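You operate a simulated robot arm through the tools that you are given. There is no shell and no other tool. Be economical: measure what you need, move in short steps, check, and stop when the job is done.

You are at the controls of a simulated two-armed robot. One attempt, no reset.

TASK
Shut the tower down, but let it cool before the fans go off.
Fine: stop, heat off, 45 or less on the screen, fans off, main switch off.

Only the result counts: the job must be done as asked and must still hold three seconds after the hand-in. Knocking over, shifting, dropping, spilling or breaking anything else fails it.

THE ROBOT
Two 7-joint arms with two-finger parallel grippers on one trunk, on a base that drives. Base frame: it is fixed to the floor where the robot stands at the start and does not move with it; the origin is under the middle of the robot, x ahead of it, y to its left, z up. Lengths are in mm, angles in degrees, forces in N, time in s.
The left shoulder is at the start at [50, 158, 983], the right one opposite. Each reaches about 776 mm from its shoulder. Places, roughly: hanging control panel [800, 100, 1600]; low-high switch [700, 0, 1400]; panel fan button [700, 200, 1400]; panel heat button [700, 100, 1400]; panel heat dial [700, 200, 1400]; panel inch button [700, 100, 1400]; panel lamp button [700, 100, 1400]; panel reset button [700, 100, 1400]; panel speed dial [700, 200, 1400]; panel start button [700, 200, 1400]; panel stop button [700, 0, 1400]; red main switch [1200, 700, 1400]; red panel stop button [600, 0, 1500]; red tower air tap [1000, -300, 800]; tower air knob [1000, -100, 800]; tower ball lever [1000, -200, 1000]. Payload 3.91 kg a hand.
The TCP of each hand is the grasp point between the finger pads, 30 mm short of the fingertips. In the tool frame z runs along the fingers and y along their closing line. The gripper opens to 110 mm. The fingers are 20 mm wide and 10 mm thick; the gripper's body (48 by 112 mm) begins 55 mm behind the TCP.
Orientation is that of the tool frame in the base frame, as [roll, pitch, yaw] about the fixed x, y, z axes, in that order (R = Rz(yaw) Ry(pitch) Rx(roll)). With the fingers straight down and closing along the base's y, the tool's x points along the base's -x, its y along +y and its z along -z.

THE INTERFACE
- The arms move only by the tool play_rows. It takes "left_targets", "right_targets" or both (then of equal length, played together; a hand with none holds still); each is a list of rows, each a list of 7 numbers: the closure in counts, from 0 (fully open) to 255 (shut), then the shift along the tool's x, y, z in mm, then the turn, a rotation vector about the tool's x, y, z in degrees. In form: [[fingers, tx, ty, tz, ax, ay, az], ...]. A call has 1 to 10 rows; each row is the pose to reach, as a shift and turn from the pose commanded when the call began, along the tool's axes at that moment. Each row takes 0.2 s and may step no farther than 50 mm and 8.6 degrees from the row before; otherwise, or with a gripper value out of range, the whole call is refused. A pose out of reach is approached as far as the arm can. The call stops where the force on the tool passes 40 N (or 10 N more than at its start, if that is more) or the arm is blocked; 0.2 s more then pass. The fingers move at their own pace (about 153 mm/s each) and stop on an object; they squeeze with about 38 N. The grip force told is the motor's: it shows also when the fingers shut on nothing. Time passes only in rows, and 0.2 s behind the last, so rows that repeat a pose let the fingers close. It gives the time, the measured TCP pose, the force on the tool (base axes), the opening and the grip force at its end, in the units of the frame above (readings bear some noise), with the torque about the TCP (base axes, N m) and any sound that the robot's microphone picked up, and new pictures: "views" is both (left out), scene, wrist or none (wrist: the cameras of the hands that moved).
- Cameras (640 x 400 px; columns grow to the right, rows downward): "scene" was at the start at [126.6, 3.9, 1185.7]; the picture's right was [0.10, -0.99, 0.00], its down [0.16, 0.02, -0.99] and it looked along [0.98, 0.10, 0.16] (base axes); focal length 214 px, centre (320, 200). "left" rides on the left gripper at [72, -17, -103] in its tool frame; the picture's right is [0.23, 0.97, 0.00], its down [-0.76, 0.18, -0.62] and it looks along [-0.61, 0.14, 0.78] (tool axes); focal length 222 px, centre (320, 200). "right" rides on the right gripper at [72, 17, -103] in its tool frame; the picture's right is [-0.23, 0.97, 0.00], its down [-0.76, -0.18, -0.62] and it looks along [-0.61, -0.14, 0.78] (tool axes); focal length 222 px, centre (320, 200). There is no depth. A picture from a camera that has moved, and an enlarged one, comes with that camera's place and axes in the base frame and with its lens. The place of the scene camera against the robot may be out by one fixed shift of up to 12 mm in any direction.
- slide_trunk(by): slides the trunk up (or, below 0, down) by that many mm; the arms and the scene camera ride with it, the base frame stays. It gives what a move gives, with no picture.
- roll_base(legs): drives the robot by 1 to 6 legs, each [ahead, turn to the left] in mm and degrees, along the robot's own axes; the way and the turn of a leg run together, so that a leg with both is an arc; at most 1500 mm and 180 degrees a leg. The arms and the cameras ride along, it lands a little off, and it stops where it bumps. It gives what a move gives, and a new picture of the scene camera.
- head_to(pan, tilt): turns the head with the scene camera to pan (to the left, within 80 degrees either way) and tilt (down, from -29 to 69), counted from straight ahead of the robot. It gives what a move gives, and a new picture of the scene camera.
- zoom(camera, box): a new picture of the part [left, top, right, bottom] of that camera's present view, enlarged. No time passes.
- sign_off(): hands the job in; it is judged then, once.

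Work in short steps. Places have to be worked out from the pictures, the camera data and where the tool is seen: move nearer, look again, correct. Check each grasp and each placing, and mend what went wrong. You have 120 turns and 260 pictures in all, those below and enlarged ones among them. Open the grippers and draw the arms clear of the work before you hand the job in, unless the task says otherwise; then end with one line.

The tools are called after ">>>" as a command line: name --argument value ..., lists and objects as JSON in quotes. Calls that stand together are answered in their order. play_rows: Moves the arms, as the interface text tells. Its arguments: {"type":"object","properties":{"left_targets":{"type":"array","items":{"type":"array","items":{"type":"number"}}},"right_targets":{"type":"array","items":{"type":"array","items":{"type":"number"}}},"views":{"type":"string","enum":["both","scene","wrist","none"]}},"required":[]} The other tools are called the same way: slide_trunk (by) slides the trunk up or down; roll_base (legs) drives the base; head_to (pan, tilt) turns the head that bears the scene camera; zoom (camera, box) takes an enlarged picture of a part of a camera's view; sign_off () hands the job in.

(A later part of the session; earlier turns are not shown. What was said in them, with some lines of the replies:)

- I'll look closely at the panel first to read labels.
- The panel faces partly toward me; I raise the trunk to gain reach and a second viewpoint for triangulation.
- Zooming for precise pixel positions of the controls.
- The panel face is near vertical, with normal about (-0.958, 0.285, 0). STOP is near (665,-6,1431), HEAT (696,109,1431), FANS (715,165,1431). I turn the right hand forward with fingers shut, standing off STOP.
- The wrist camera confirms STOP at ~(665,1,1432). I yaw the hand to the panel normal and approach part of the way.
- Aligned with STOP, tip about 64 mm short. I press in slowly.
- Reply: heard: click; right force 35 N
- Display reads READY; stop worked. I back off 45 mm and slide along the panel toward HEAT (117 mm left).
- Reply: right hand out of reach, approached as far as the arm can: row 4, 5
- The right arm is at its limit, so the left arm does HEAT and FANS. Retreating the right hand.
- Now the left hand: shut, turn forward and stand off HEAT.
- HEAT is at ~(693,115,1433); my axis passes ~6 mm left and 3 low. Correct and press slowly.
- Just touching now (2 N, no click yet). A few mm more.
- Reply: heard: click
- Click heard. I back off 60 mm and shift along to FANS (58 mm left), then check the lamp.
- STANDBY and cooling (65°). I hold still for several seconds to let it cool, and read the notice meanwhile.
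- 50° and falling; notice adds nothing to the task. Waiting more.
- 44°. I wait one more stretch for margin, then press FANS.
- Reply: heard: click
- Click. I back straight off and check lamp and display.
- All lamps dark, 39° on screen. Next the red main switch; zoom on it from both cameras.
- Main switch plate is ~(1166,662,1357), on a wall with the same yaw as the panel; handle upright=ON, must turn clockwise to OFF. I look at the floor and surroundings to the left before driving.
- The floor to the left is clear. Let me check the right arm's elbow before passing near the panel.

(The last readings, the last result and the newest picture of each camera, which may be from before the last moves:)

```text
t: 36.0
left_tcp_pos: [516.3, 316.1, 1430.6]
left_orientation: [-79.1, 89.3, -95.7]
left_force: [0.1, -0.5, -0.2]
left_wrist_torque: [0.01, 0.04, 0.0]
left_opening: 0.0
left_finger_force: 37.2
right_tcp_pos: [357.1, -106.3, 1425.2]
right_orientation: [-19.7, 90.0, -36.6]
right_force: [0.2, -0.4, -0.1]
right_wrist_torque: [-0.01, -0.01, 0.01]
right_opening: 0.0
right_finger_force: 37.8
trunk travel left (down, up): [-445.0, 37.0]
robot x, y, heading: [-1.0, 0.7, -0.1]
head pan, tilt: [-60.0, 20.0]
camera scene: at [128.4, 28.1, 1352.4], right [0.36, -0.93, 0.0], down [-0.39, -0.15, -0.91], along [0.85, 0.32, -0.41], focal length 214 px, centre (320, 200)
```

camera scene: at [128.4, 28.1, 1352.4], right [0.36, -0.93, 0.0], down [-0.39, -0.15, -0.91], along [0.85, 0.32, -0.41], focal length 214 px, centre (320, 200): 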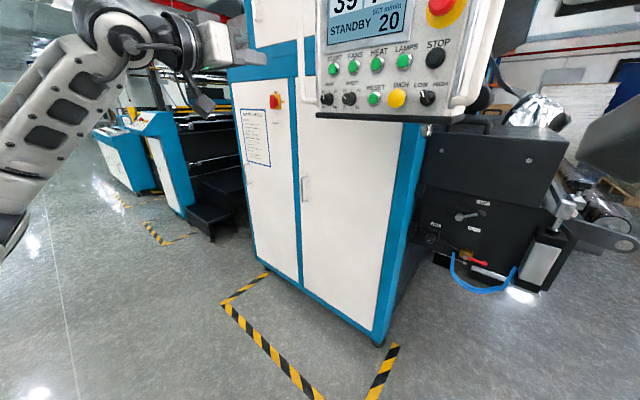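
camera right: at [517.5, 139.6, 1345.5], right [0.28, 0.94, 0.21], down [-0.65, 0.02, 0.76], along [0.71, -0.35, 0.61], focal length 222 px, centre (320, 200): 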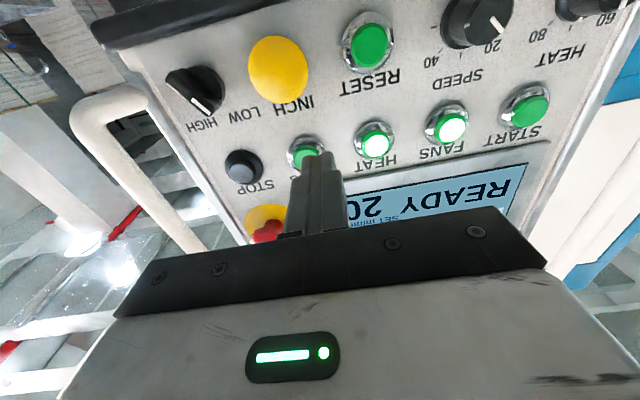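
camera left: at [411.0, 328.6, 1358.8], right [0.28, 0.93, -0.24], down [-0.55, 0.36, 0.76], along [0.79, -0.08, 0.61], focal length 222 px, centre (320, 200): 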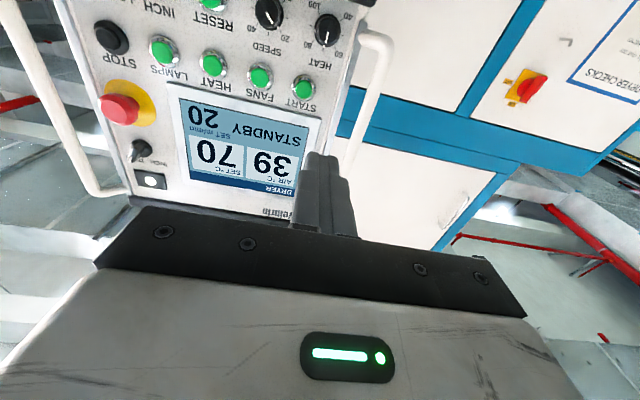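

The head seems blocked from panning right (by the right arm nearby). I turn it back and lower the right hand away.

>>> head_to --pan 20 --tilt 10

>>> play_rows --right_targets '[[255, 30, -25, 5, 0, 0, 0], [255, 65, -50, 10, 0, 0, 0], [255, 100, -75, 10, 0, 0, 0], [255, 140, -100, 10, 0, 0, 0], [255, 180, -120, 10, 0, 0, 0], [255, 220, -130, 10, 0, 0, 0]]' --views "scene"

>>> head_to --pan -60 --tilt 20

```text
t: 37.5
left_tcp_pos: [514.9, 315.4, 1431.3]
left_orientation: [-79.2, 89.3, -95.7]
left_force: [-0.9, 0.1, 0.5]
left_wrist_torque: [0.01, -0.02, 0.02]
left_opening: 0.1
left_finger_force: 38.0
right_tcp_pos: [356.4, -103.1, 1422.1]
right_orientation: [-85.7, 89.2, -102.4]
right_force: [0.4, -0.4, -0.1]
right_wrist_torque: [-0.01, 0.03, -0.01]
right_opening: 0.0
right_finger_force: 37.8
trunk travel left (down, up): [-445.0, 37.0]
robot x, y, heading: [0.6, 1.5, 0.2]
head pan, tilt: [20.0, 10.0]
camera scene: at [128.7, 29.4, 1374.8], right [0.37, -0.93, 0.0], down [-0.17, -0.07, -0.98], along [0.91, 0.36, -0.19], focal length 214 px, centre (320, 200)
```

scene: 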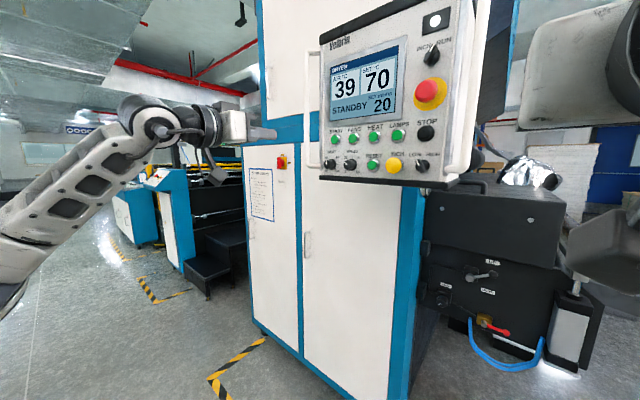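

```text
t: 38.9
left_tcp_pos: [518.1, 316.8, 1430.1]
left_orientation: [-87.7, 89.2, -104.5]
left_force: [0.0, -0.2, 0.2]
left_wrist_torque: [0.0, 0.04, -0.02]
left_opening: 0.0
left_finger_force: 38.1
right_tcp_pos: [425.0, -168.9, 1205.0]
right_orientation: [-86.3, 89.2, -102.9]
right_force: [0.6, -0.1, 0.2]
right_wrist_torque: [-0.03, 0.04, -0.01]
right_opening: 0.0
right_finger_force: 37.5
right hand out of reach, approached as far as the arm can: row 3, 4, 5, 6
trunk travel left (down, up): [-445.0, 37.0]
robot x, y, heading: [7.9, -1.2, 0.0]
head pan, tilt: [20.0, 10.0]
camera scene: at [131.4, 27.4, 1375.7], right [0.34, -0.94, 0.0], down [-0.17, -0.06, -0.98], along [0.93, 0.34, -0.18], focal length 214 px, centre (320, 200)
```

scene: 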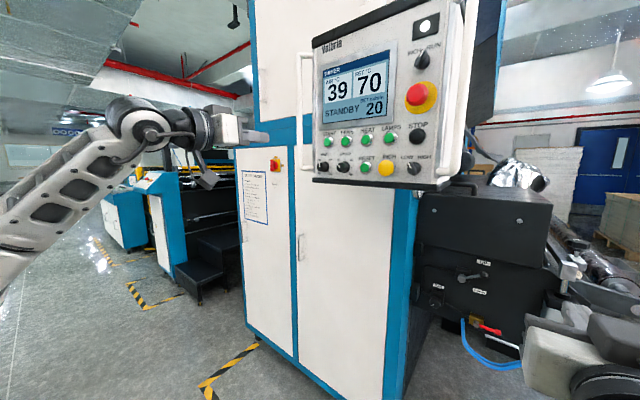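

```text
t: 40.4
left_tcp_pos: [516.7, 316.1, 1431.1]
left_orientation: [-79.0, 89.4, -95.7]
left_force: [0.0, 0.4, 0.7]
left_wrist_torque: [-0.02, 0.0, 0.02]
left_opening: 0.0
left_finger_force: 37.5
right_tcp_pos: [424.8, -168.6, 1206.7]
right_orientation: [-79.1, 89.3, -95.8]
right_force: [-0.7, 0.1, 0.1]
right_wrist_torque: [0.0, -0.01, 0.02]
right_opening: 0.0
right_finger_force: 37.7
trunk travel left (down, up): [-445.0, 37.0]
robot x, y, heading: [4.9, 3.1, 0.2]
head pan, tilt: [-60.0, 20.0]
camera scene: at [88.7, -85.3, 1359.6], right [-0.87, -0.5, 0.0], down [-0.17, 0.3, -0.94], along [0.47, -0.81, -0.34], focal length 214 px, centre (320, 200)
```

scene: 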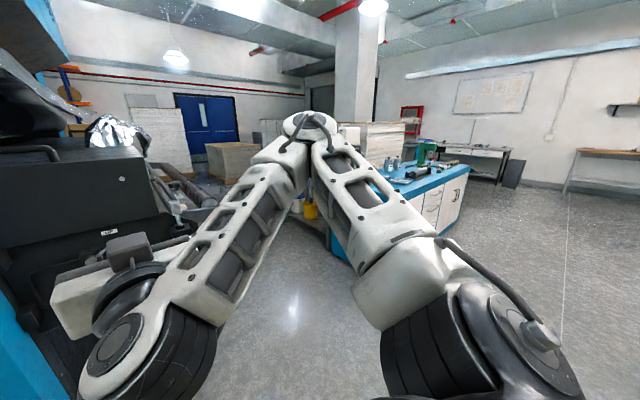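

Right elbow sticks out at panel height, so I lower the trunk before driving past the panel, then turn left, drive and turn back to face the tower.

>>> slide_trunk --by -220

>>> head_to --pan 0 --tilt 0

>>> roll_base --legs '[[0, 56.6], [850, 0]]'

```text
t: 42.8
left_tcp_pos: [515.2, 316.8, 1212.1]
left_orientation: [-78.4, 89.3, -95.0]
left_force: [0.4, 0.9, 0.4]
left_wrist_torque: [0.0, 0.03, -0.03]
left_opening: 0.0
left_finger_force: 37.6
right_tcp_pos: [424.1, -169.6, 985.6]
right_orientation: [-79.0, 89.3, -95.7]
right_force: [-0.1, 0.6, -1.0]
right_wrist_torque: [0.03, 0.02, 0.0]
right_opening: 0.4
right_finger_force: 38.1
trunk travel left (down, up): [-225.0, 257.0]
robot x, y, heading: [-0.3, 1.3, -0.2]
head pan, tilt: [-60.0, 20.0]
```

```text
t: 44.1
left_tcp_pos: [516.1, 316.1, 1211.6]
left_orientation: [-78.9, 89.3, -95.5]
left_force: [0.2, -0.6, 0.5]
left_wrist_torque: [-0.03, 0.01, 0.02]
left_opening: 0.1
left_finger_force: 37.5
right_tcp_pos: [424.2, -168.6, 984.0]
right_orientation: [-79.3, 89.4, -96.0]
right_force: [0.6, 0.3, 0.4]
right_wrist_torque: [0.01, -0.01, -0.02]
right_opening: 0.0
right_finger_force: 37.9
trunk travel left (down, up): [-225.0, 257.0]
robot x, y, heading: [0.5, -0.4, -0.1]
head pan, tilt: [0.0, 0.0]
camera scene: at [132.1, -4.8, 1171.9], right [0.0, -1.0, 0.0], down [0.0, 0.0, -1.0], along [1.0, 0.0, 0.0], focal length 214 px, centre (320, 200)
```

scene: 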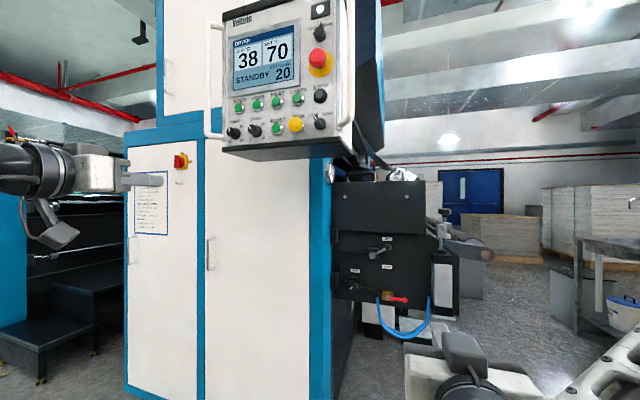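

```text
t: 51.1
left_tcp_pos: [501.9, 1308.4, 1210.4]
left_orientation: [-78.9, 89.3, -39.5]
left_force: [-0.8, 0.5, 0.0]
left_wrist_torque: [-0.01, -0.04, 0.02]
left_opening: 0.0
left_finger_force: 37.8
right_tcp_pos: [852.3, 960.2, 985.4]
right_orientation: [-79.5, 89.3, -40.2]
right_force: [0.0, 1.2, -0.2]
right_wrist_torque: [-0.02, -0.01, 0.05]
right_opening: 0.0
right_finger_force: 38.2
trunk travel left (down, up): [-225.0, 257.0]
robot x, y, heading: [476.2, 700.8, 55.9]
head pan, tilt: [0.0, 0.0]
camera scene: at [549.4, 806.4, 1171.9], right [0.83, -0.56, 0.0], down [0.0, 0.0, -1.0], along [0.56, 0.83, 0.0], focal length 214 px, centre (320, 200)
```

scene: 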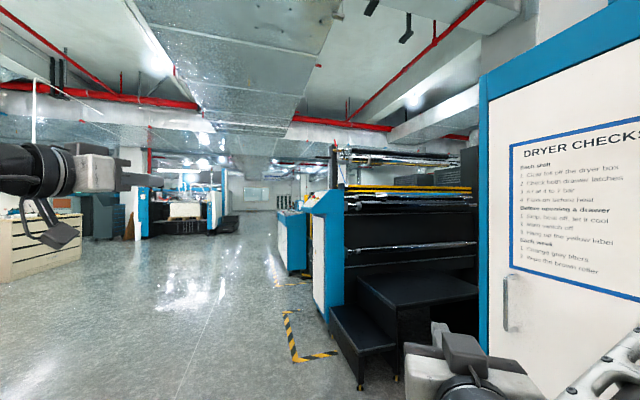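

No bump. Now turn right to face the tower squarely and look.

>>> roll_base --legs '[[0, -72.5]]'

>>> head_to --pan 8 --tilt -12

```text
t: 54.6
left_tcp_pos: [1060.5, 856.3, 1212.1]
left_orientation: [-78.8, 89.2, -112.0]
left_force: [0.8, 0.0, -1.2]
left_wrist_torque: [-0.01, 0.04, -0.04]
left_opening: 0.2
left_finger_force: 37.4
right_tcp_pos: [832.0, 419.7, 985.0]
right_orientation: [-79.6, 89.4, -113.1]
right_force: [-0.2, -0.4, -0.6]
right_wrist_torque: [-0.04, -0.04, 0.02]
right_opening: 0.0
right_finger_force: 37.4
trunk travel left (down, up): [-225.0, 257.0]
robot x, y, heading: [474.4, 704.5, -16.5]
head pan, tilt: [0.0, 0.0]
camera scene: at [601.0, 661.2, 1171.9], right [-0.29, -0.96, 0.0], down [0.0, 0.0, -1.0], along [0.96, -0.29, 0.0], focal length 214 px, centre (320, 200)
```

scene: 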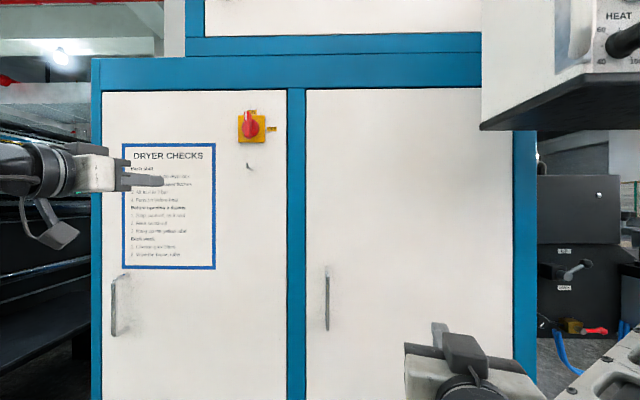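

```text
t: 55.4
left_tcp_pos: [1059.0, 857.7, 1212.1]
left_orientation: [-78.8, 89.3, -112.0]
left_force: [-0.8, 0.3, 0.2]
left_wrist_torque: [-0.02, 0.0, 0.0]
left_opening: 0.0
left_finger_force: 37.7
right_tcp_pos: [832.7, 418.3, 984.1]
right_orientation: [-80.0, 89.3, -113.4]
right_force: [-0.5, -0.6, -0.2]
right_wrist_torque: [-0.01, -0.01, -0.01]
right_opening: 0.0
right_finger_force: 37.9
trunk travel left (down, up): [-225.0, 257.0]
robot x, y, heading: [475.6, 702.7, -16.8]
head pan, tilt: [8.0, -12.0]
camera scene: at [596.7, 674.5, 1190.0], right [-0.15, -0.99, 0.0], down [0.2, -0.03, -0.98], along [0.97, -0.15, 0.21], focal length 214 px, centre (320, 200)
```

scene: 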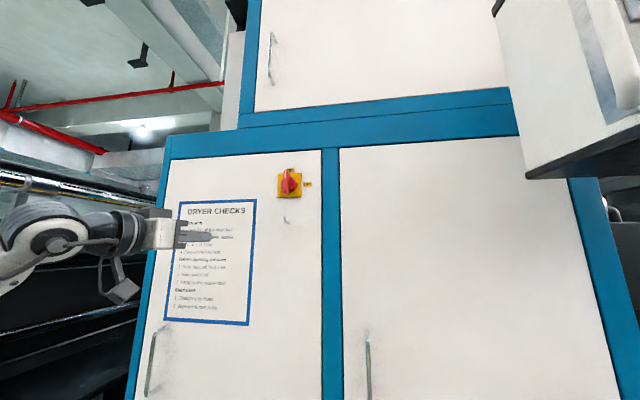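

Facing it squarely. I raise the trunk 170 mm for reach and re-measure the switch.

>>> slide_trunk --by 170

>>> head_to --pan 8 --tilt 0

>>> zoom --camera "scene" --box '[240, 150, 336, 210]'

```text
t: 57.3
left_tcp_pos: [1060.7, 857.4, 1381.9]
left_orientation: [-79.4, 89.3, -112.8]
left_force: [-0.5, -0.3, 1.0]
left_wrist_torque: [-0.02, 0.03, -0.05]
left_opening: 0.0
left_finger_force: 38.0
right_tcp_pos: [831.4, 418.8, 1154.2]
right_orientation: [-80.2, 89.3, -113.5]
right_force: [-0.2, 0.1, -0.9]
right_wrist_torque: [0.0, 0.0, 0.03]
right_opening: 0.1
right_finger_force: 37.4
trunk travel left (down, up): [-395.0, 87.0]
robot x, y, heading: [476.1, 703.5, -16.7]
head pan, tilt: [8.0, -12.0]
```

```text
t: 58.0
left_tcp_pos: [1058.9, 857.1, 1381.8]
left_orientation: [-78.3, 89.4, -111.7]
left_force: [-0.8, 0.0, 0.0]
left_wrist_torque: [-0.01, 0.0, 0.02]
left_opening: 0.0
left_finger_force: 38.2
right_tcp_pos: [831.2, 419.3, 1155.1]
right_orientation: [-79.3, 89.3, -112.6]
right_force: [0.3, 0.9, -0.2]
right_wrist_torque: [0.01, 0.03, 0.01]
right_opening: 0.0
right_finger_force: 37.7
trunk travel left (down, up): [-395.0, 87.0]
robot x, y, heading: [474.1, 705.7, -16.8]
head pan, tilt: [8.0, 0.0]
camera scene: at [603.7, 673.5, 1342.0], right [-0.15, -0.99, 0.0], down [0.0, 0.0, -1.0], along [0.99, -0.15, 0.0], focal length 214 px, centre (320, 200)
```

scene: 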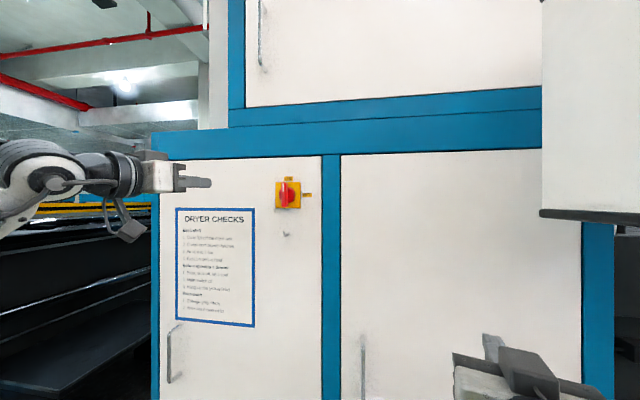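

```text
6.67 times, centred on (288, 180) of scene
camera zoom: at [603.7, 673.5, 1342.0], right [-0.15, -0.99, 0.0], down [0.0, 0.0, -1.0], along [0.99, -0.15, 0.0], focal length 1430 px, centre (533, 333)
```

zoom: 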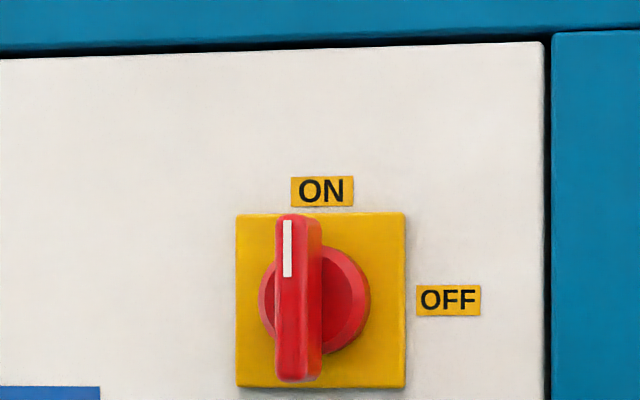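

Switch plate ≈(1166,671,1355), handle ~40 mm proud, ~13 mm wide. I bring the left hand to 150 mm in front, square to the wall, with fingers open.

>>> play_rows --left_targets '[[100, 7, -35, 11, -4.2, 0, 0], [100, 14, -70, 23, -8.4, 0, 0], [100, 20, -105, 34, -12.6, 0, 0], [100, 27, -141, 46, -16.7, 0, 0]]' --views "both"

```text
t: 59.0
left_tcp_pos: [1020.7, 712.3, 1356.4]
left_orientation: [-87.3, 89.2, -103.8]
left_force: [-0.4, 0.0, 0.0]
left_wrist_torque: [-0.02, 0.01, 0.0]
left_opening: 67.1
left_finger_force: 0.1
right_tcp_pos: [832.1, 417.9, 1154.8]
right_orientation: [-81.0, 89.3, -114.4]
right_force: [-0.5, -0.6, -0.1]
right_wrist_torque: [0.01, 0.01, -0.01]
right_opening: 0.0
right_finger_force: 38.2
trunk travel left (down, up): [-395.0, 87.0]
robot x, y, heading: [472.6, 704.5, -16.6]
head pan, tilt: [8.0, 0.0]
camera scene: at [603.6, 672.6, 1341.9], right [-0.15, -0.99, 0.0], down [0.0, 0.0, -1.0], along [0.99, -0.15, 0.0], focal length 214 px, centre (320, 200)
camera left: at [915.0, 723.7, 1283.3], right [0.28, 0.93, -0.24], down [-0.54, 0.36, 0.76], along [0.79, -0.08, 0.61], focal length 222 px, centre (320, 200)
```

scene: 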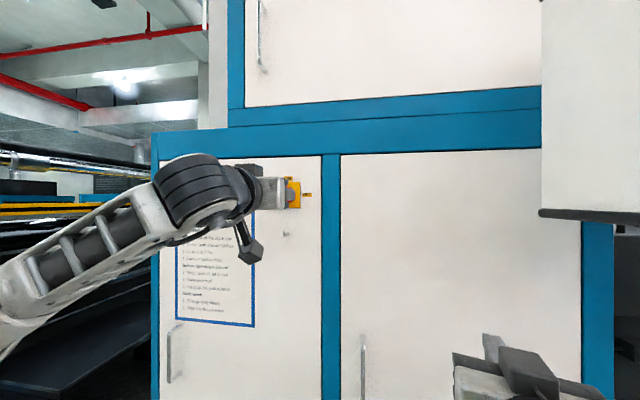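
left: 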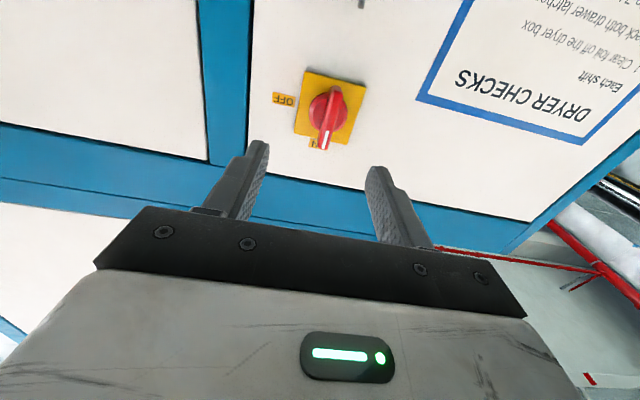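

Aligned within a few mm. Advance 60 mm with a small shift left and re-check.

>>> play_rows --left_targets '[[100, 2, 4, 30, 0, 0, 0], [100, 2, 4, 60, 0, 0, 0]]' --views "wrist"

>>> zoom --camera "left" --box '[220, 40, 420, 260]'

```text
t: 59.6
left_tcp_pos: [1079.3, 699.5, 1353.8]
left_orientation: [-95.1, 89.3, -111.7]
left_force: [0.4, 0.7, -0.3]
left_wrist_torque: [0.01, -0.01, -0.02]
left_opening: 66.9
left_finger_force: 0.0
right_tcp_pos: [831.6, 419.4, 1154.3]
right_orientation: [-81.0, 89.3, -114.5]
right_force: [-0.1, 0.0, 0.9]
right_wrist_torque: [0.01, 0.01, 0.01]
right_opening: 0.0
right_finger_force: 37.8
trunk travel left (down, up): [-395.0, 87.0]
robot x, y, heading: [474.0, 705.2, -16.8]
head pan, tilt: [8.0, 0.0]
camera left: at [974.5, 712.2, 1281.1], right [0.28, 0.93, -0.24], down [-0.54, 0.36, 0.76], along [0.79, -0.08, 0.6], focal length 222 px, centre (320, 200)
```

left: 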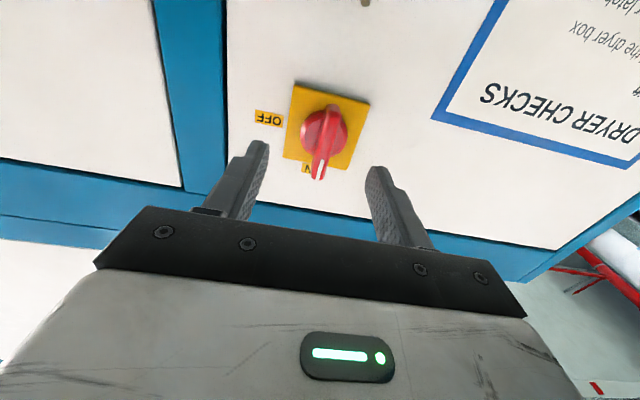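

```text
1.82 times, centred on (320, 150) of left
camera zoom: at [974.5, 712.2, 1281.1], right [0.28, 0.93, -0.24], down [-0.54, 0.36, 0.76], along [0.79, -0.08, 0.6], focal length 404 px, centre (320, 291)
```

zoom: 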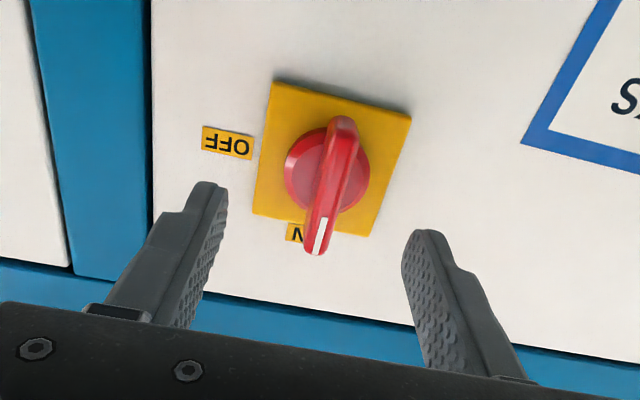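

Nearly centred; shift 3 mm left, 2 down and advance 22 mm so the tips begin to straddle the handle.

>>> play_rows --left_targets '[[100, 2, 3, 10, 0, 0, 0], [100, 2, 3, 22, 0, 0, 0]]' --views "wrist"

>>> zoom --camera "left" --box '[220, 60, 420, 260]'

>>> zoom --camera "scene" --box '[220, 150, 336, 230]'

```text
t: 60.2
left_tcp_pos: [1102.3, 696.9, 1350.9]
left_orientation: [-97.0, 89.3, -113.7]
left_force: [0.4, -0.2, 0.5]
left_wrist_torque: [0.0, -0.03, 0.0]
left_opening: 67.0
left_finger_force: 0.1
right_tcp_pos: [832.6, 418.7, 1155.2]
right_orientation: [-80.1, 89.4, -113.6]
right_force: [-0.5, 0.4, -0.8]
right_wrist_torque: [0.03, 0.01, -0.01]
right_opening: 0.0
right_finger_force: 37.6
trunk travel left (down, up): [-395.0, 87.0]
robot x, y, heading: [472.7, 704.2, -16.8]
head pan, tilt: [8.0, 0.0]
camera left: at [996.7, 709.0, 1279.3], right [0.28, 0.93, -0.24], down [-0.54, 0.36, 0.76], along [0.79, -0.08, 0.6], focal length 222 px, centre (320, 200)
```

left: 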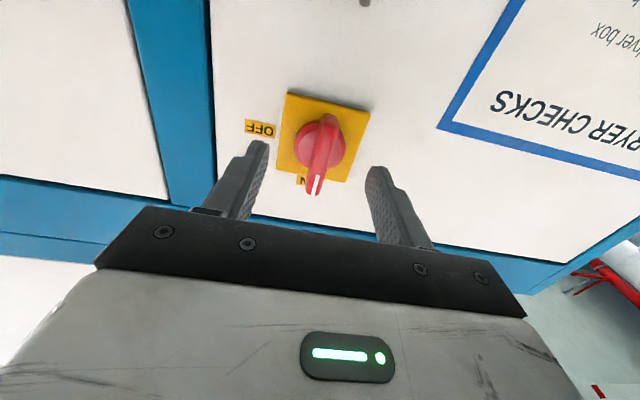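

```text
2.00 times, centred on (320, 160) of left
camera zoom: at [996.7, 709.0, 1279.3], right [0.28, 0.93, -0.24], down [-0.54, 0.36, 0.76], along [0.79, -0.08, 0.6], focal length 444 px, centre (320, 280)
```

zoom: 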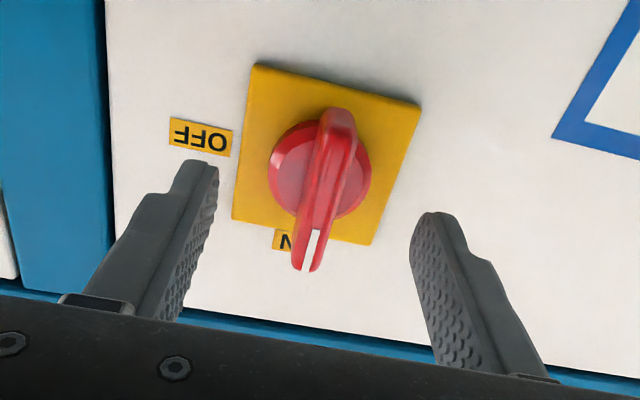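

```text
5.00 times, centred on (278, 190) of scene
camera zoom: at [603.8, 673.4, 1341.9], right [-0.15, -0.99, 0.0], down [0.0, 0.0, -1.0], along [0.99, -0.15, 0.0], focal length 1072 px, centre (530, 250)
```

zoom: 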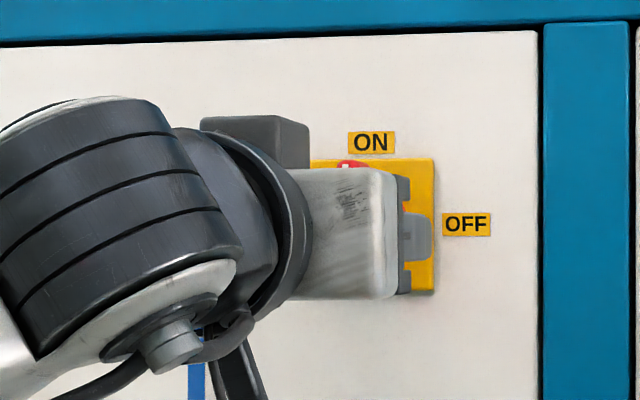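

Centred on the handle; advance 12 mm more (2 mm up), then close.

>>> play_rows --left_targets '[[100, -2, 1, 6, 0, 0, 0], [100, -2, 1, 12, 0, 0, 0]]' --views "wrist"

>>> zoom --camera "left" --box '[220, 60, 420, 260]'

```text
t: 60.8
left_tcp_pos: [1113.8, 693.7, 1354.6]
left_orientation: [-95.2, 89.3, -111.6]
left_force: [-0.8, 0.5, 0.3]
left_wrist_torque: [-0.01, 0.04, -0.02]
left_opening: 66.9
left_finger_force: 0.0
right_tcp_pos: [831.9, 418.8, 1155.6]
right_orientation: [-79.9, 89.4, -113.2]
right_force: [-0.7, 1.0, 0.1]
right_wrist_torque: [0.01, -0.04, 0.01]
right_opening: 0.1
right_finger_force: 37.9
trunk travel left (down, up): [-395.0, 87.0]
robot x, y, heading: [474.3, 704.6, -16.9]
head pan, tilt: [8.0, 0.0]
camera left: at [1008.2, 706.5, 1281.7], right [0.28, 0.93, -0.24], down [-0.54, 0.36, 0.76], along [0.79, -0.08, 0.6], focal length 222 px, centre (320, 200)
```

left: 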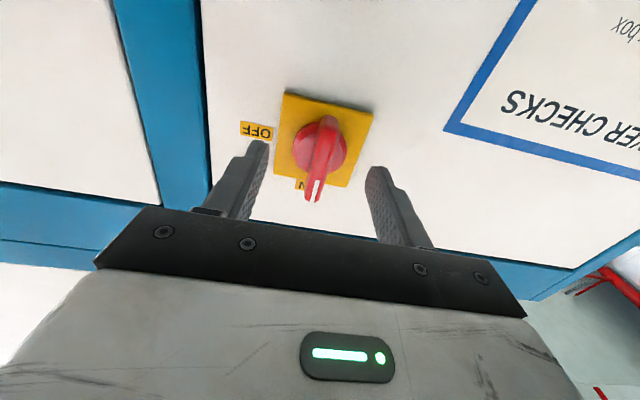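

```text
2.00 times, centred on (320, 160) of left
camera zoom: at [1008.2, 706.5, 1281.7], right [0.28, 0.93, -0.24], down [-0.54, 0.36, 0.76], along [0.79, -0.08, 0.6], focal length 444 px, centre (320, 280)
```

zoom: 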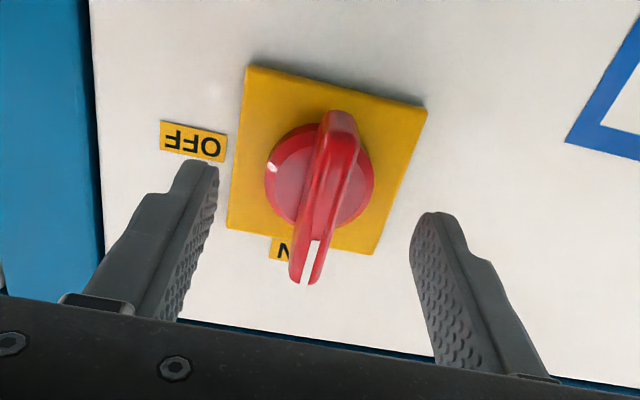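

Tips look ~30 mm from the plate, so I go in another 9 mm and then close.

>>> play_rows --left_targets '[[100, 0, 0, 5, 0, 0, 0], [100, 0, 0, 9, 0, 0, 0], [160, 0, 0, 9, 0, 0, 0], [255, 0, 0, 9, 0, 0, 0], [255, 0, 0, 9, 0, 0, 0], [255, 0, 0, 9, 0, 0, 0]]' --views "wrist"

>>> zoom --camera "left" --box '[220, 60, 420, 260]'

```text
t: 62.2
left_tcp_pos: [1123.0, 693.8, 1354.4]
left_orientation: [-93.6, 89.3, -110.2]
left_force: [1.1, 4.0, 2.6]
left_wrist_torque: [0.68, 0.3, -0.21]
left_opening: 13.0
left_finger_force: 44.6
right_tcp_pos: [832.5, 419.5, 1154.0]
right_orientation: [-79.3, 89.2, -112.6]
right_force: [-0.2, -0.9, -0.3]
right_wrist_torque: [0.01, 0.01, 0.0]
right_opening: 0.1
right_finger_force: 37.8
trunk travel left (down, up): [-395.0, 87.0]
robot x, y, heading: [476.6, 701.2, -16.7]
head pan, tilt: [8.0, 0.0]
camera left: at [1017.4, 705.2, 1282.0], right [0.28, 0.93, -0.24], down [-0.54, 0.36, 0.76], along [0.79, -0.08, 0.6], focal length 222 px, centre (320, 200)
```

left: 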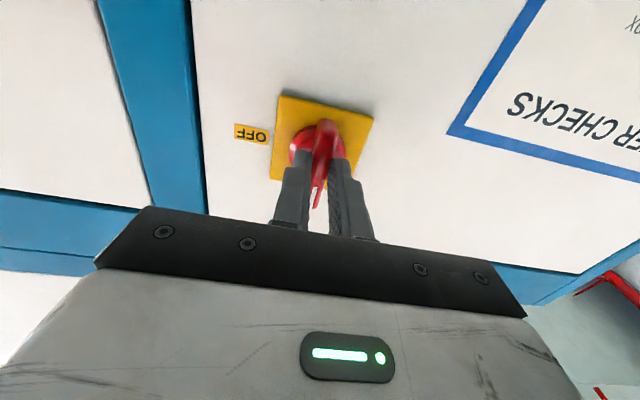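

```text
2.00 times, centred on (320, 160) of left
camera zoom: at [1017.4, 705.2, 1282.0], right [0.28, 0.93, -0.24], down [-0.54, 0.36, 0.76], along [0.79, -0.08, 0.6], focal length 444 px, centre (320, 280)
```

zoom: 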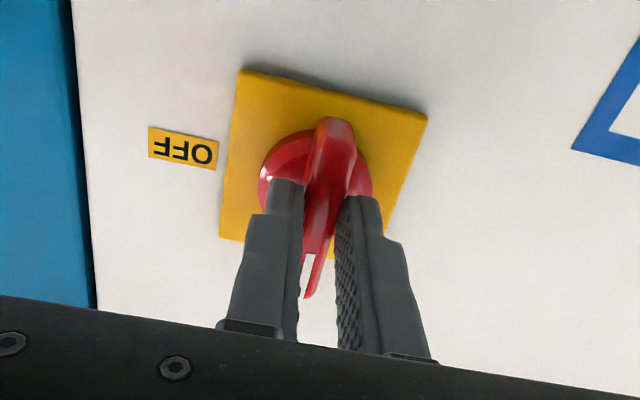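

Handle gripped (13 mm). Turn clockwise (+tool z) a first 41°.

>>> play_rows --left_targets '[[255, 0, 0, 0, 0, 0, 8.2], [255, 0, 0, 0, 0, 0, 16.4], [255, 0, 0, 0, 0, 0, 24.6], [255, 0, 0, 0, 0, 0, 32.8], [255, 0, 0, 0, 0, 0, 41]]' --views "wrist"

```text
t: 63.4
left_tcp_pos: [1123.2, 697.0, 1355.7]
left_orientation: [89.9, 49.7, 73.6]
left_force: [8.7, 13.8, 10.1]
left_wrist_torque: [-0.32, -0.6, -0.37]
left_opening: 12.7
left_finger_force: 44.2
right_tcp_pos: [832.6, 421.7, 1155.3]
right_orientation: [-77.9, 89.1, -111.3]
right_force: [0.3, -0.1, -0.4]
right_wrist_torque: [0.02, 0.0, 0.01]
right_opening: 0.3
right_finger_force: 37.4
trunk travel left (down, up): [-395.0, 87.0]
robot x, y, heading: [476.3, 700.2, -17.0]
head pan, tilt: [8.0, 0.0]
camera left: at [1032.6, 757.9, 1289.0], right [0.25, 0.85, 0.46], down [-0.7, -0.17, 0.7], along [0.67, -0.49, 0.56], focal length 222 px, centre (320, 200)
```

left: 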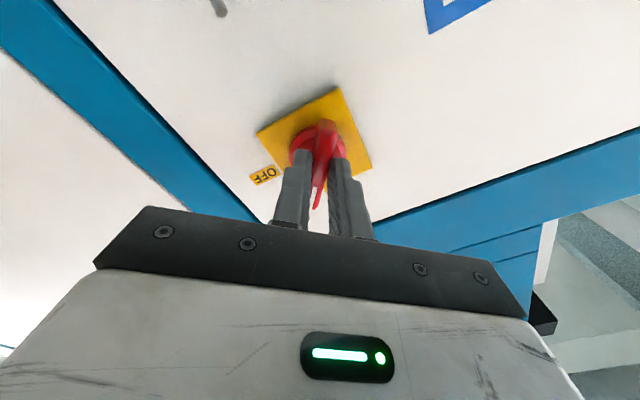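

Turning well with a slight side load; I ease 4 mm left/up and continue the remaining ~49°.

>>> play_rows --left_targets '[[255, 0.5, 2, 0, 0, 0, 8], [255, 1, 4, 0, 0, 0, 16], [255, 1, 4, 0, 0, 0, 24], [255, 1, 4, 0, 0, 0, 32], [255, 1, 4, 0, 0, 0, 40], [255, 1, 4, 0, 0, 0, 47]]' --views "both"

```text
t: 64.8
left_tcp_pos: [1122.6, 700.4, 1359.4]
left_orientation: [89.7, 2.8, 73.7]
left_force: [12.1, 10.5, 19.9]
left_wrist_torque: [-0.14, -0.29, -0.54]
left_opening: 12.8
left_finger_force: 45.2
right_tcp_pos: [831.2, 420.7, 1156.2]
right_orientation: [-76.4, 89.2, -109.8]
right_force: [0.7, -0.1, 0.0]
right_wrist_torque: [-0.01, -0.03, 0.01]
right_opening: 0.1
right_finger_force: 37.8
trunk travel left (down, up): [-395.0, 87.0]
robot x, y, heading: [478.0, 703.6, -16.6]
head pan, tilt: [8.0, 0.0]
camera scene: at [603.7, 675.2, 1342.1], right [-0.15, -0.99, 0.0], down [0.0, 0.0, -1.0], along [0.99, -0.15, 0.0], focal length 214 px, centre (320, 200)
camera left: at [1043.7, 796.5, 1338.3], right [0.07, 0.27, 0.96], down [-0.81, -0.55, 0.21], along [0.58, -0.79, 0.18], focal length 222 px, centre (320, 200)
```

scene: 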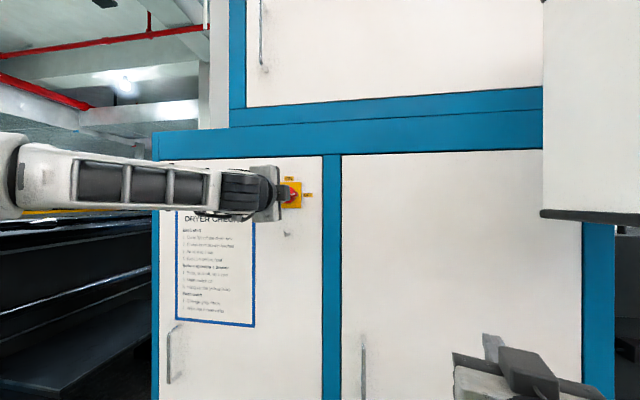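
left: 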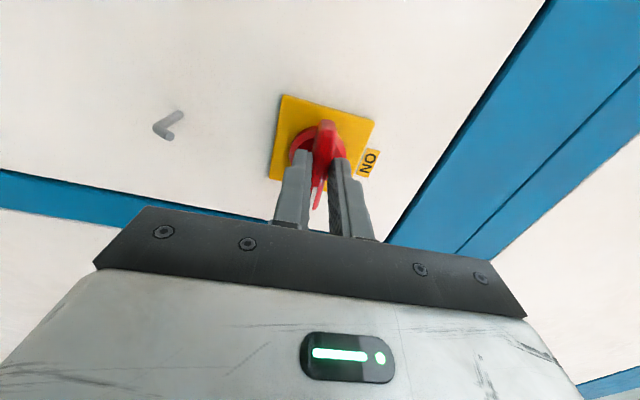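

Turned ~87°, no click yet. A few more degrees while easing up 3 mm.

>>> play_rows --left_targets '[[255, 1, 3, 0, 0, 0, 2], [255, 1, 3, 0, 0, 0, 5], [255, 1, 3, 0, 0, 0, 8]]' --views "wrist"

>>> zoom --camera "left" --box '[220, 60, 420, 260]'

>>> zoom --camera "scene" --box '[240, 150, 336, 230]'

```text
t: 65.6
left_tcp_pos: [1124.2, 699.6, 1359.7]
left_orientation: [89.9, -5.1, 73.6]
left_force: [7.0, 6.3, 15.4]
left_wrist_torque: [-1.2, -0.03, -0.02]
left_opening: 14.1
left_finger_force: 44.5
right_tcp_pos: [831.3, 419.8, 1155.4]
right_orientation: [-76.2, 89.2, -109.7]
right_force: [-0.1, 0.1, -0.2]
right_wrist_torque: [0.02, 0.0, 0.01]
right_opening: 0.0
right_finger_force: 37.8
trunk travel left (down, up): [-395.0, 87.0]
robot x, y, heading: [475.2, 704.1, -16.8]
head pan, tilt: [8.0, 0.0]
camera left: at [1044.6, 798.5, 1349.4], right [0.04, 0.13, 0.99], down [-0.82, -0.57, 0.11], along [0.58, -0.81, 0.09], focal length 222 px, centre (320, 200)
```

left: 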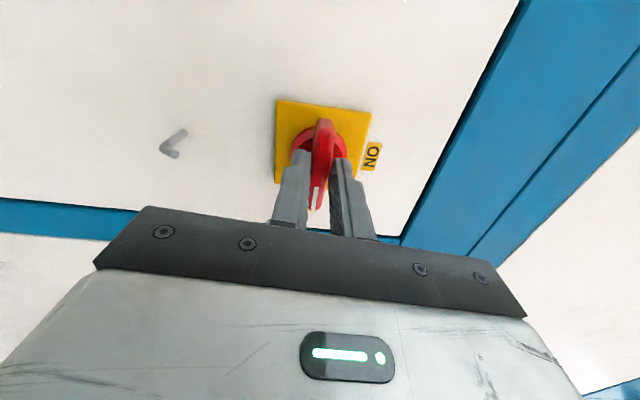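

```text
2.00 times, centred on (320, 160) of left
camera zoom: at [1044.6, 798.5, 1349.4], right [0.04, 0.13, 0.99], down [-0.82, -0.57, 0.11], along [0.58, -0.81, 0.09], focal length 444 px, centre (320, 280)
```

zoom: 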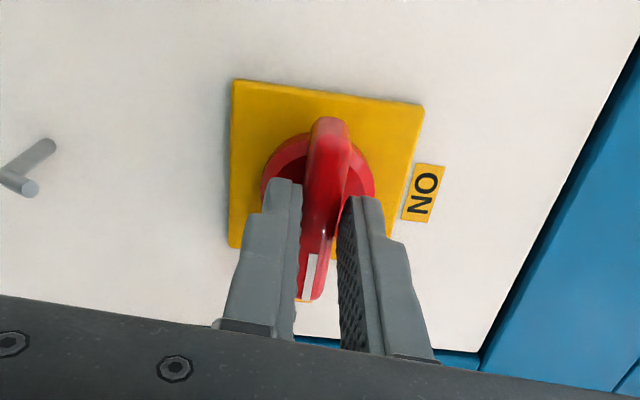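

```text
5.00 times, centred on (288, 190) of scene
camera zoom: at [603.4, 674.9, 1342.0], right [-0.15, -0.99, 0.0], down [0.0, 0.0, -1.0], along [0.99, -0.15, 0.0], focal length 1072 px, centre (480, 250)
```

zoom: 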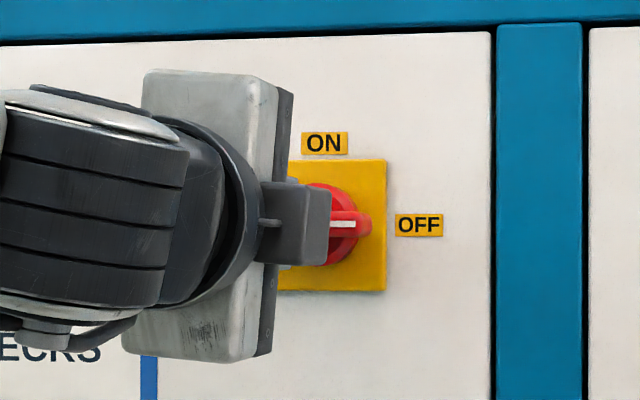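

The handle is horizontal with its mark at OFF, at its stop. I open the fingers and back straight off.

>>> play_rows --left_targets '[[100, 0, 0, 0, 0, 0, 0], [100, 0, 0, 0, 0, 0, 0], [100, 0, 0, 0, 0, 0, 0], [100, 0, 0, -30, 0, 0, 0], [100, 0, 0, -70, 0, 0, 0], [100, 0, 0, -110, 0, 0, 0], [100, 30, 0, -140, 0, 0, 0], [100, 70, 0, -160, 0, 0, 0], [100, 110, 0, -170, 0, 0, 0]]' --views "both"

>>> zoom --camera "scene" --box '[240, 150, 336, 230]'

```text
t: 67.6
left_tcp_pos: [1023.2, 786.5, 1324.1]
left_orientation: [89.8, -5.0, 73.5]
left_force: [-0.3, 0.1, -0.1]
left_wrist_torque: [0.02, -0.04, -0.01]
left_opening: 66.9
left_finger_force: 0.1
left hand out of reach, approached as far as the arm can: row 7, 8, 9
right_tcp_pos: [831.9, 418.7, 1154.6]
right_orientation: [-80.3, 89.2, -113.8]
right_force: [-0.5, 0.5, -0.4]
right_wrist_torque: [0.02, -0.01, 0.01]
right_opening: 0.0
right_finger_force: 37.5
trunk travel left (down, up): [-395.0, 87.0]
robot x, y, heading: [475.8, 704.2, -16.8]
head pan, tilt: [8.0, 0.0]
camera scene: at [604.1, 673.8, 1341.9], right [-0.15, -0.99, 0.0], down [0.0, 0.0, -1.0], along [0.99, -0.15, 0.0], focal length 214 px, centre (320, 200)
camera left: at [945.7, 885.7, 1314.0], right [0.04, 0.14, 0.99], down [-0.82, -0.57, 0.11], along [0.58, -0.81, 0.09], focal length 222 px, centre (320, 200)
```

scene: 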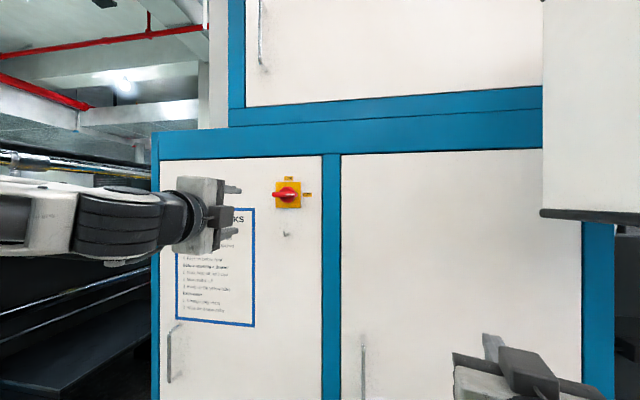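
left: 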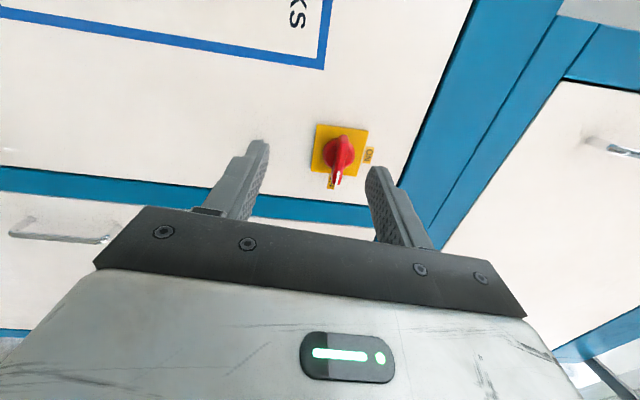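

```text
5.00 times, centred on (288, 190) of scene
camera zoom: at [604.1, 673.8, 1341.9], right [-0.15, -0.99, 0.0], down [0.0, 0.0, -1.0], along [0.99, -0.15, 0.0], focal length 1072 px, centre (480, 250)
```

zoom: 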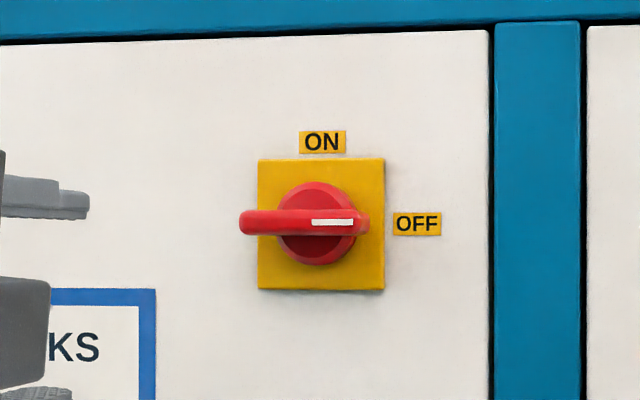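

Switch reads OFF. I look across at the panel display to confirm power is gone, opening the right gripper too.

>>> play_rows --left_targets '[[0, 0, 0, 0, 0, 0, 0], [0, 0, 0, 0, 0, 0, 0]]' --right_targets '[[0, 0, 0, 0, 0, 0, 0], [0, 0, 0, 0, 0, 0, 0]]' --views "none"

>>> head_to --pan -62 --tilt -12

```text
t: 68.2
left_tcp_pos: [1024.7, 786.2, 1325.2]
left_orientation: [89.8, -5.0, 73.6]
left_force: [0.2, 0.3, -0.6]
left_wrist_torque: [-0.02, 0.04, 0.02]
left_opening: 110.0
left_finger_force: 0.0
right_tcp_pos: [830.7, 419.0, 1154.2]
right_orientation: [-79.6, 89.3, -113.0]
right_force: [-0.5, -0.6, -1.1]
right_wrist_torque: [-0.01, 0.02, 0.0]
right_opening: 110.0
right_finger_force: 0.1
trunk travel left (down, up): [-395.0, 87.0]
robot x, y, heading: [477.8, 699.0, -16.6]
head pan, tilt: [8.0, 0.0]
```

```text
t: 69.6
left_tcp_pos: [1024.9, 786.9, 1325.7]
left_orientation: [89.8, -5.0, 73.5]
left_force: [-0.2, 0.8, 0.4]
left_wrist_torque: [0.03, 0.02, 0.0]
left_opening: 110.0
left_finger_force: 0.1
right_tcp_pos: [831.3, 419.4, 1156.1]
right_orientation: [-79.9, 89.2, -113.3]
right_force: [0.2, 0.8, 1.1]
right_wrist_torque: [0.02, 0.0, -0.01]
right_opening: 110.0
right_finger_force: 0.1
trunk travel left (down, up): [-395.0, 87.0]
robot x, y, heading: [474.0, 702.7, -16.7]
head pan, tilt: [-62.0, -12.0]
camera scene: at [531.0, 605.9, 1360.1], right [-0.98, -0.2, 0.0], down [0.04, -0.2, -0.98], along [0.19, -0.96, 0.21], focal length 214 px, centre (320, 200)
```

scene: 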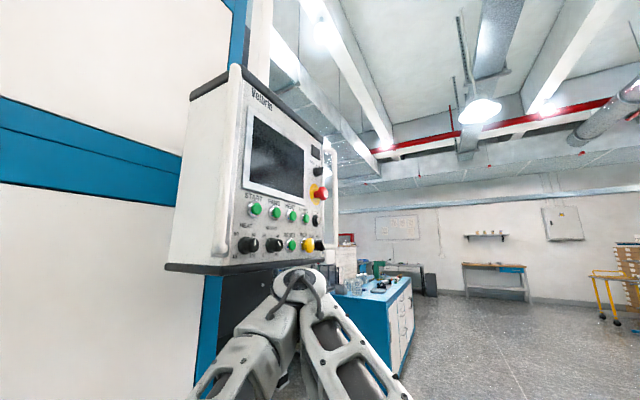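

The display and all the panel lamps are dark, the main switch is at OFF, and both arms are clear with their grippers open. I'm handing in.

>>> sign_off

```text
The job is handed in.
```

The tower is shut down: it was stopped and the heat turned off, the fans went off after the screen had dropped below 45 (39 just afterwards), then the main switch was turned to OFF and the panel went dark.
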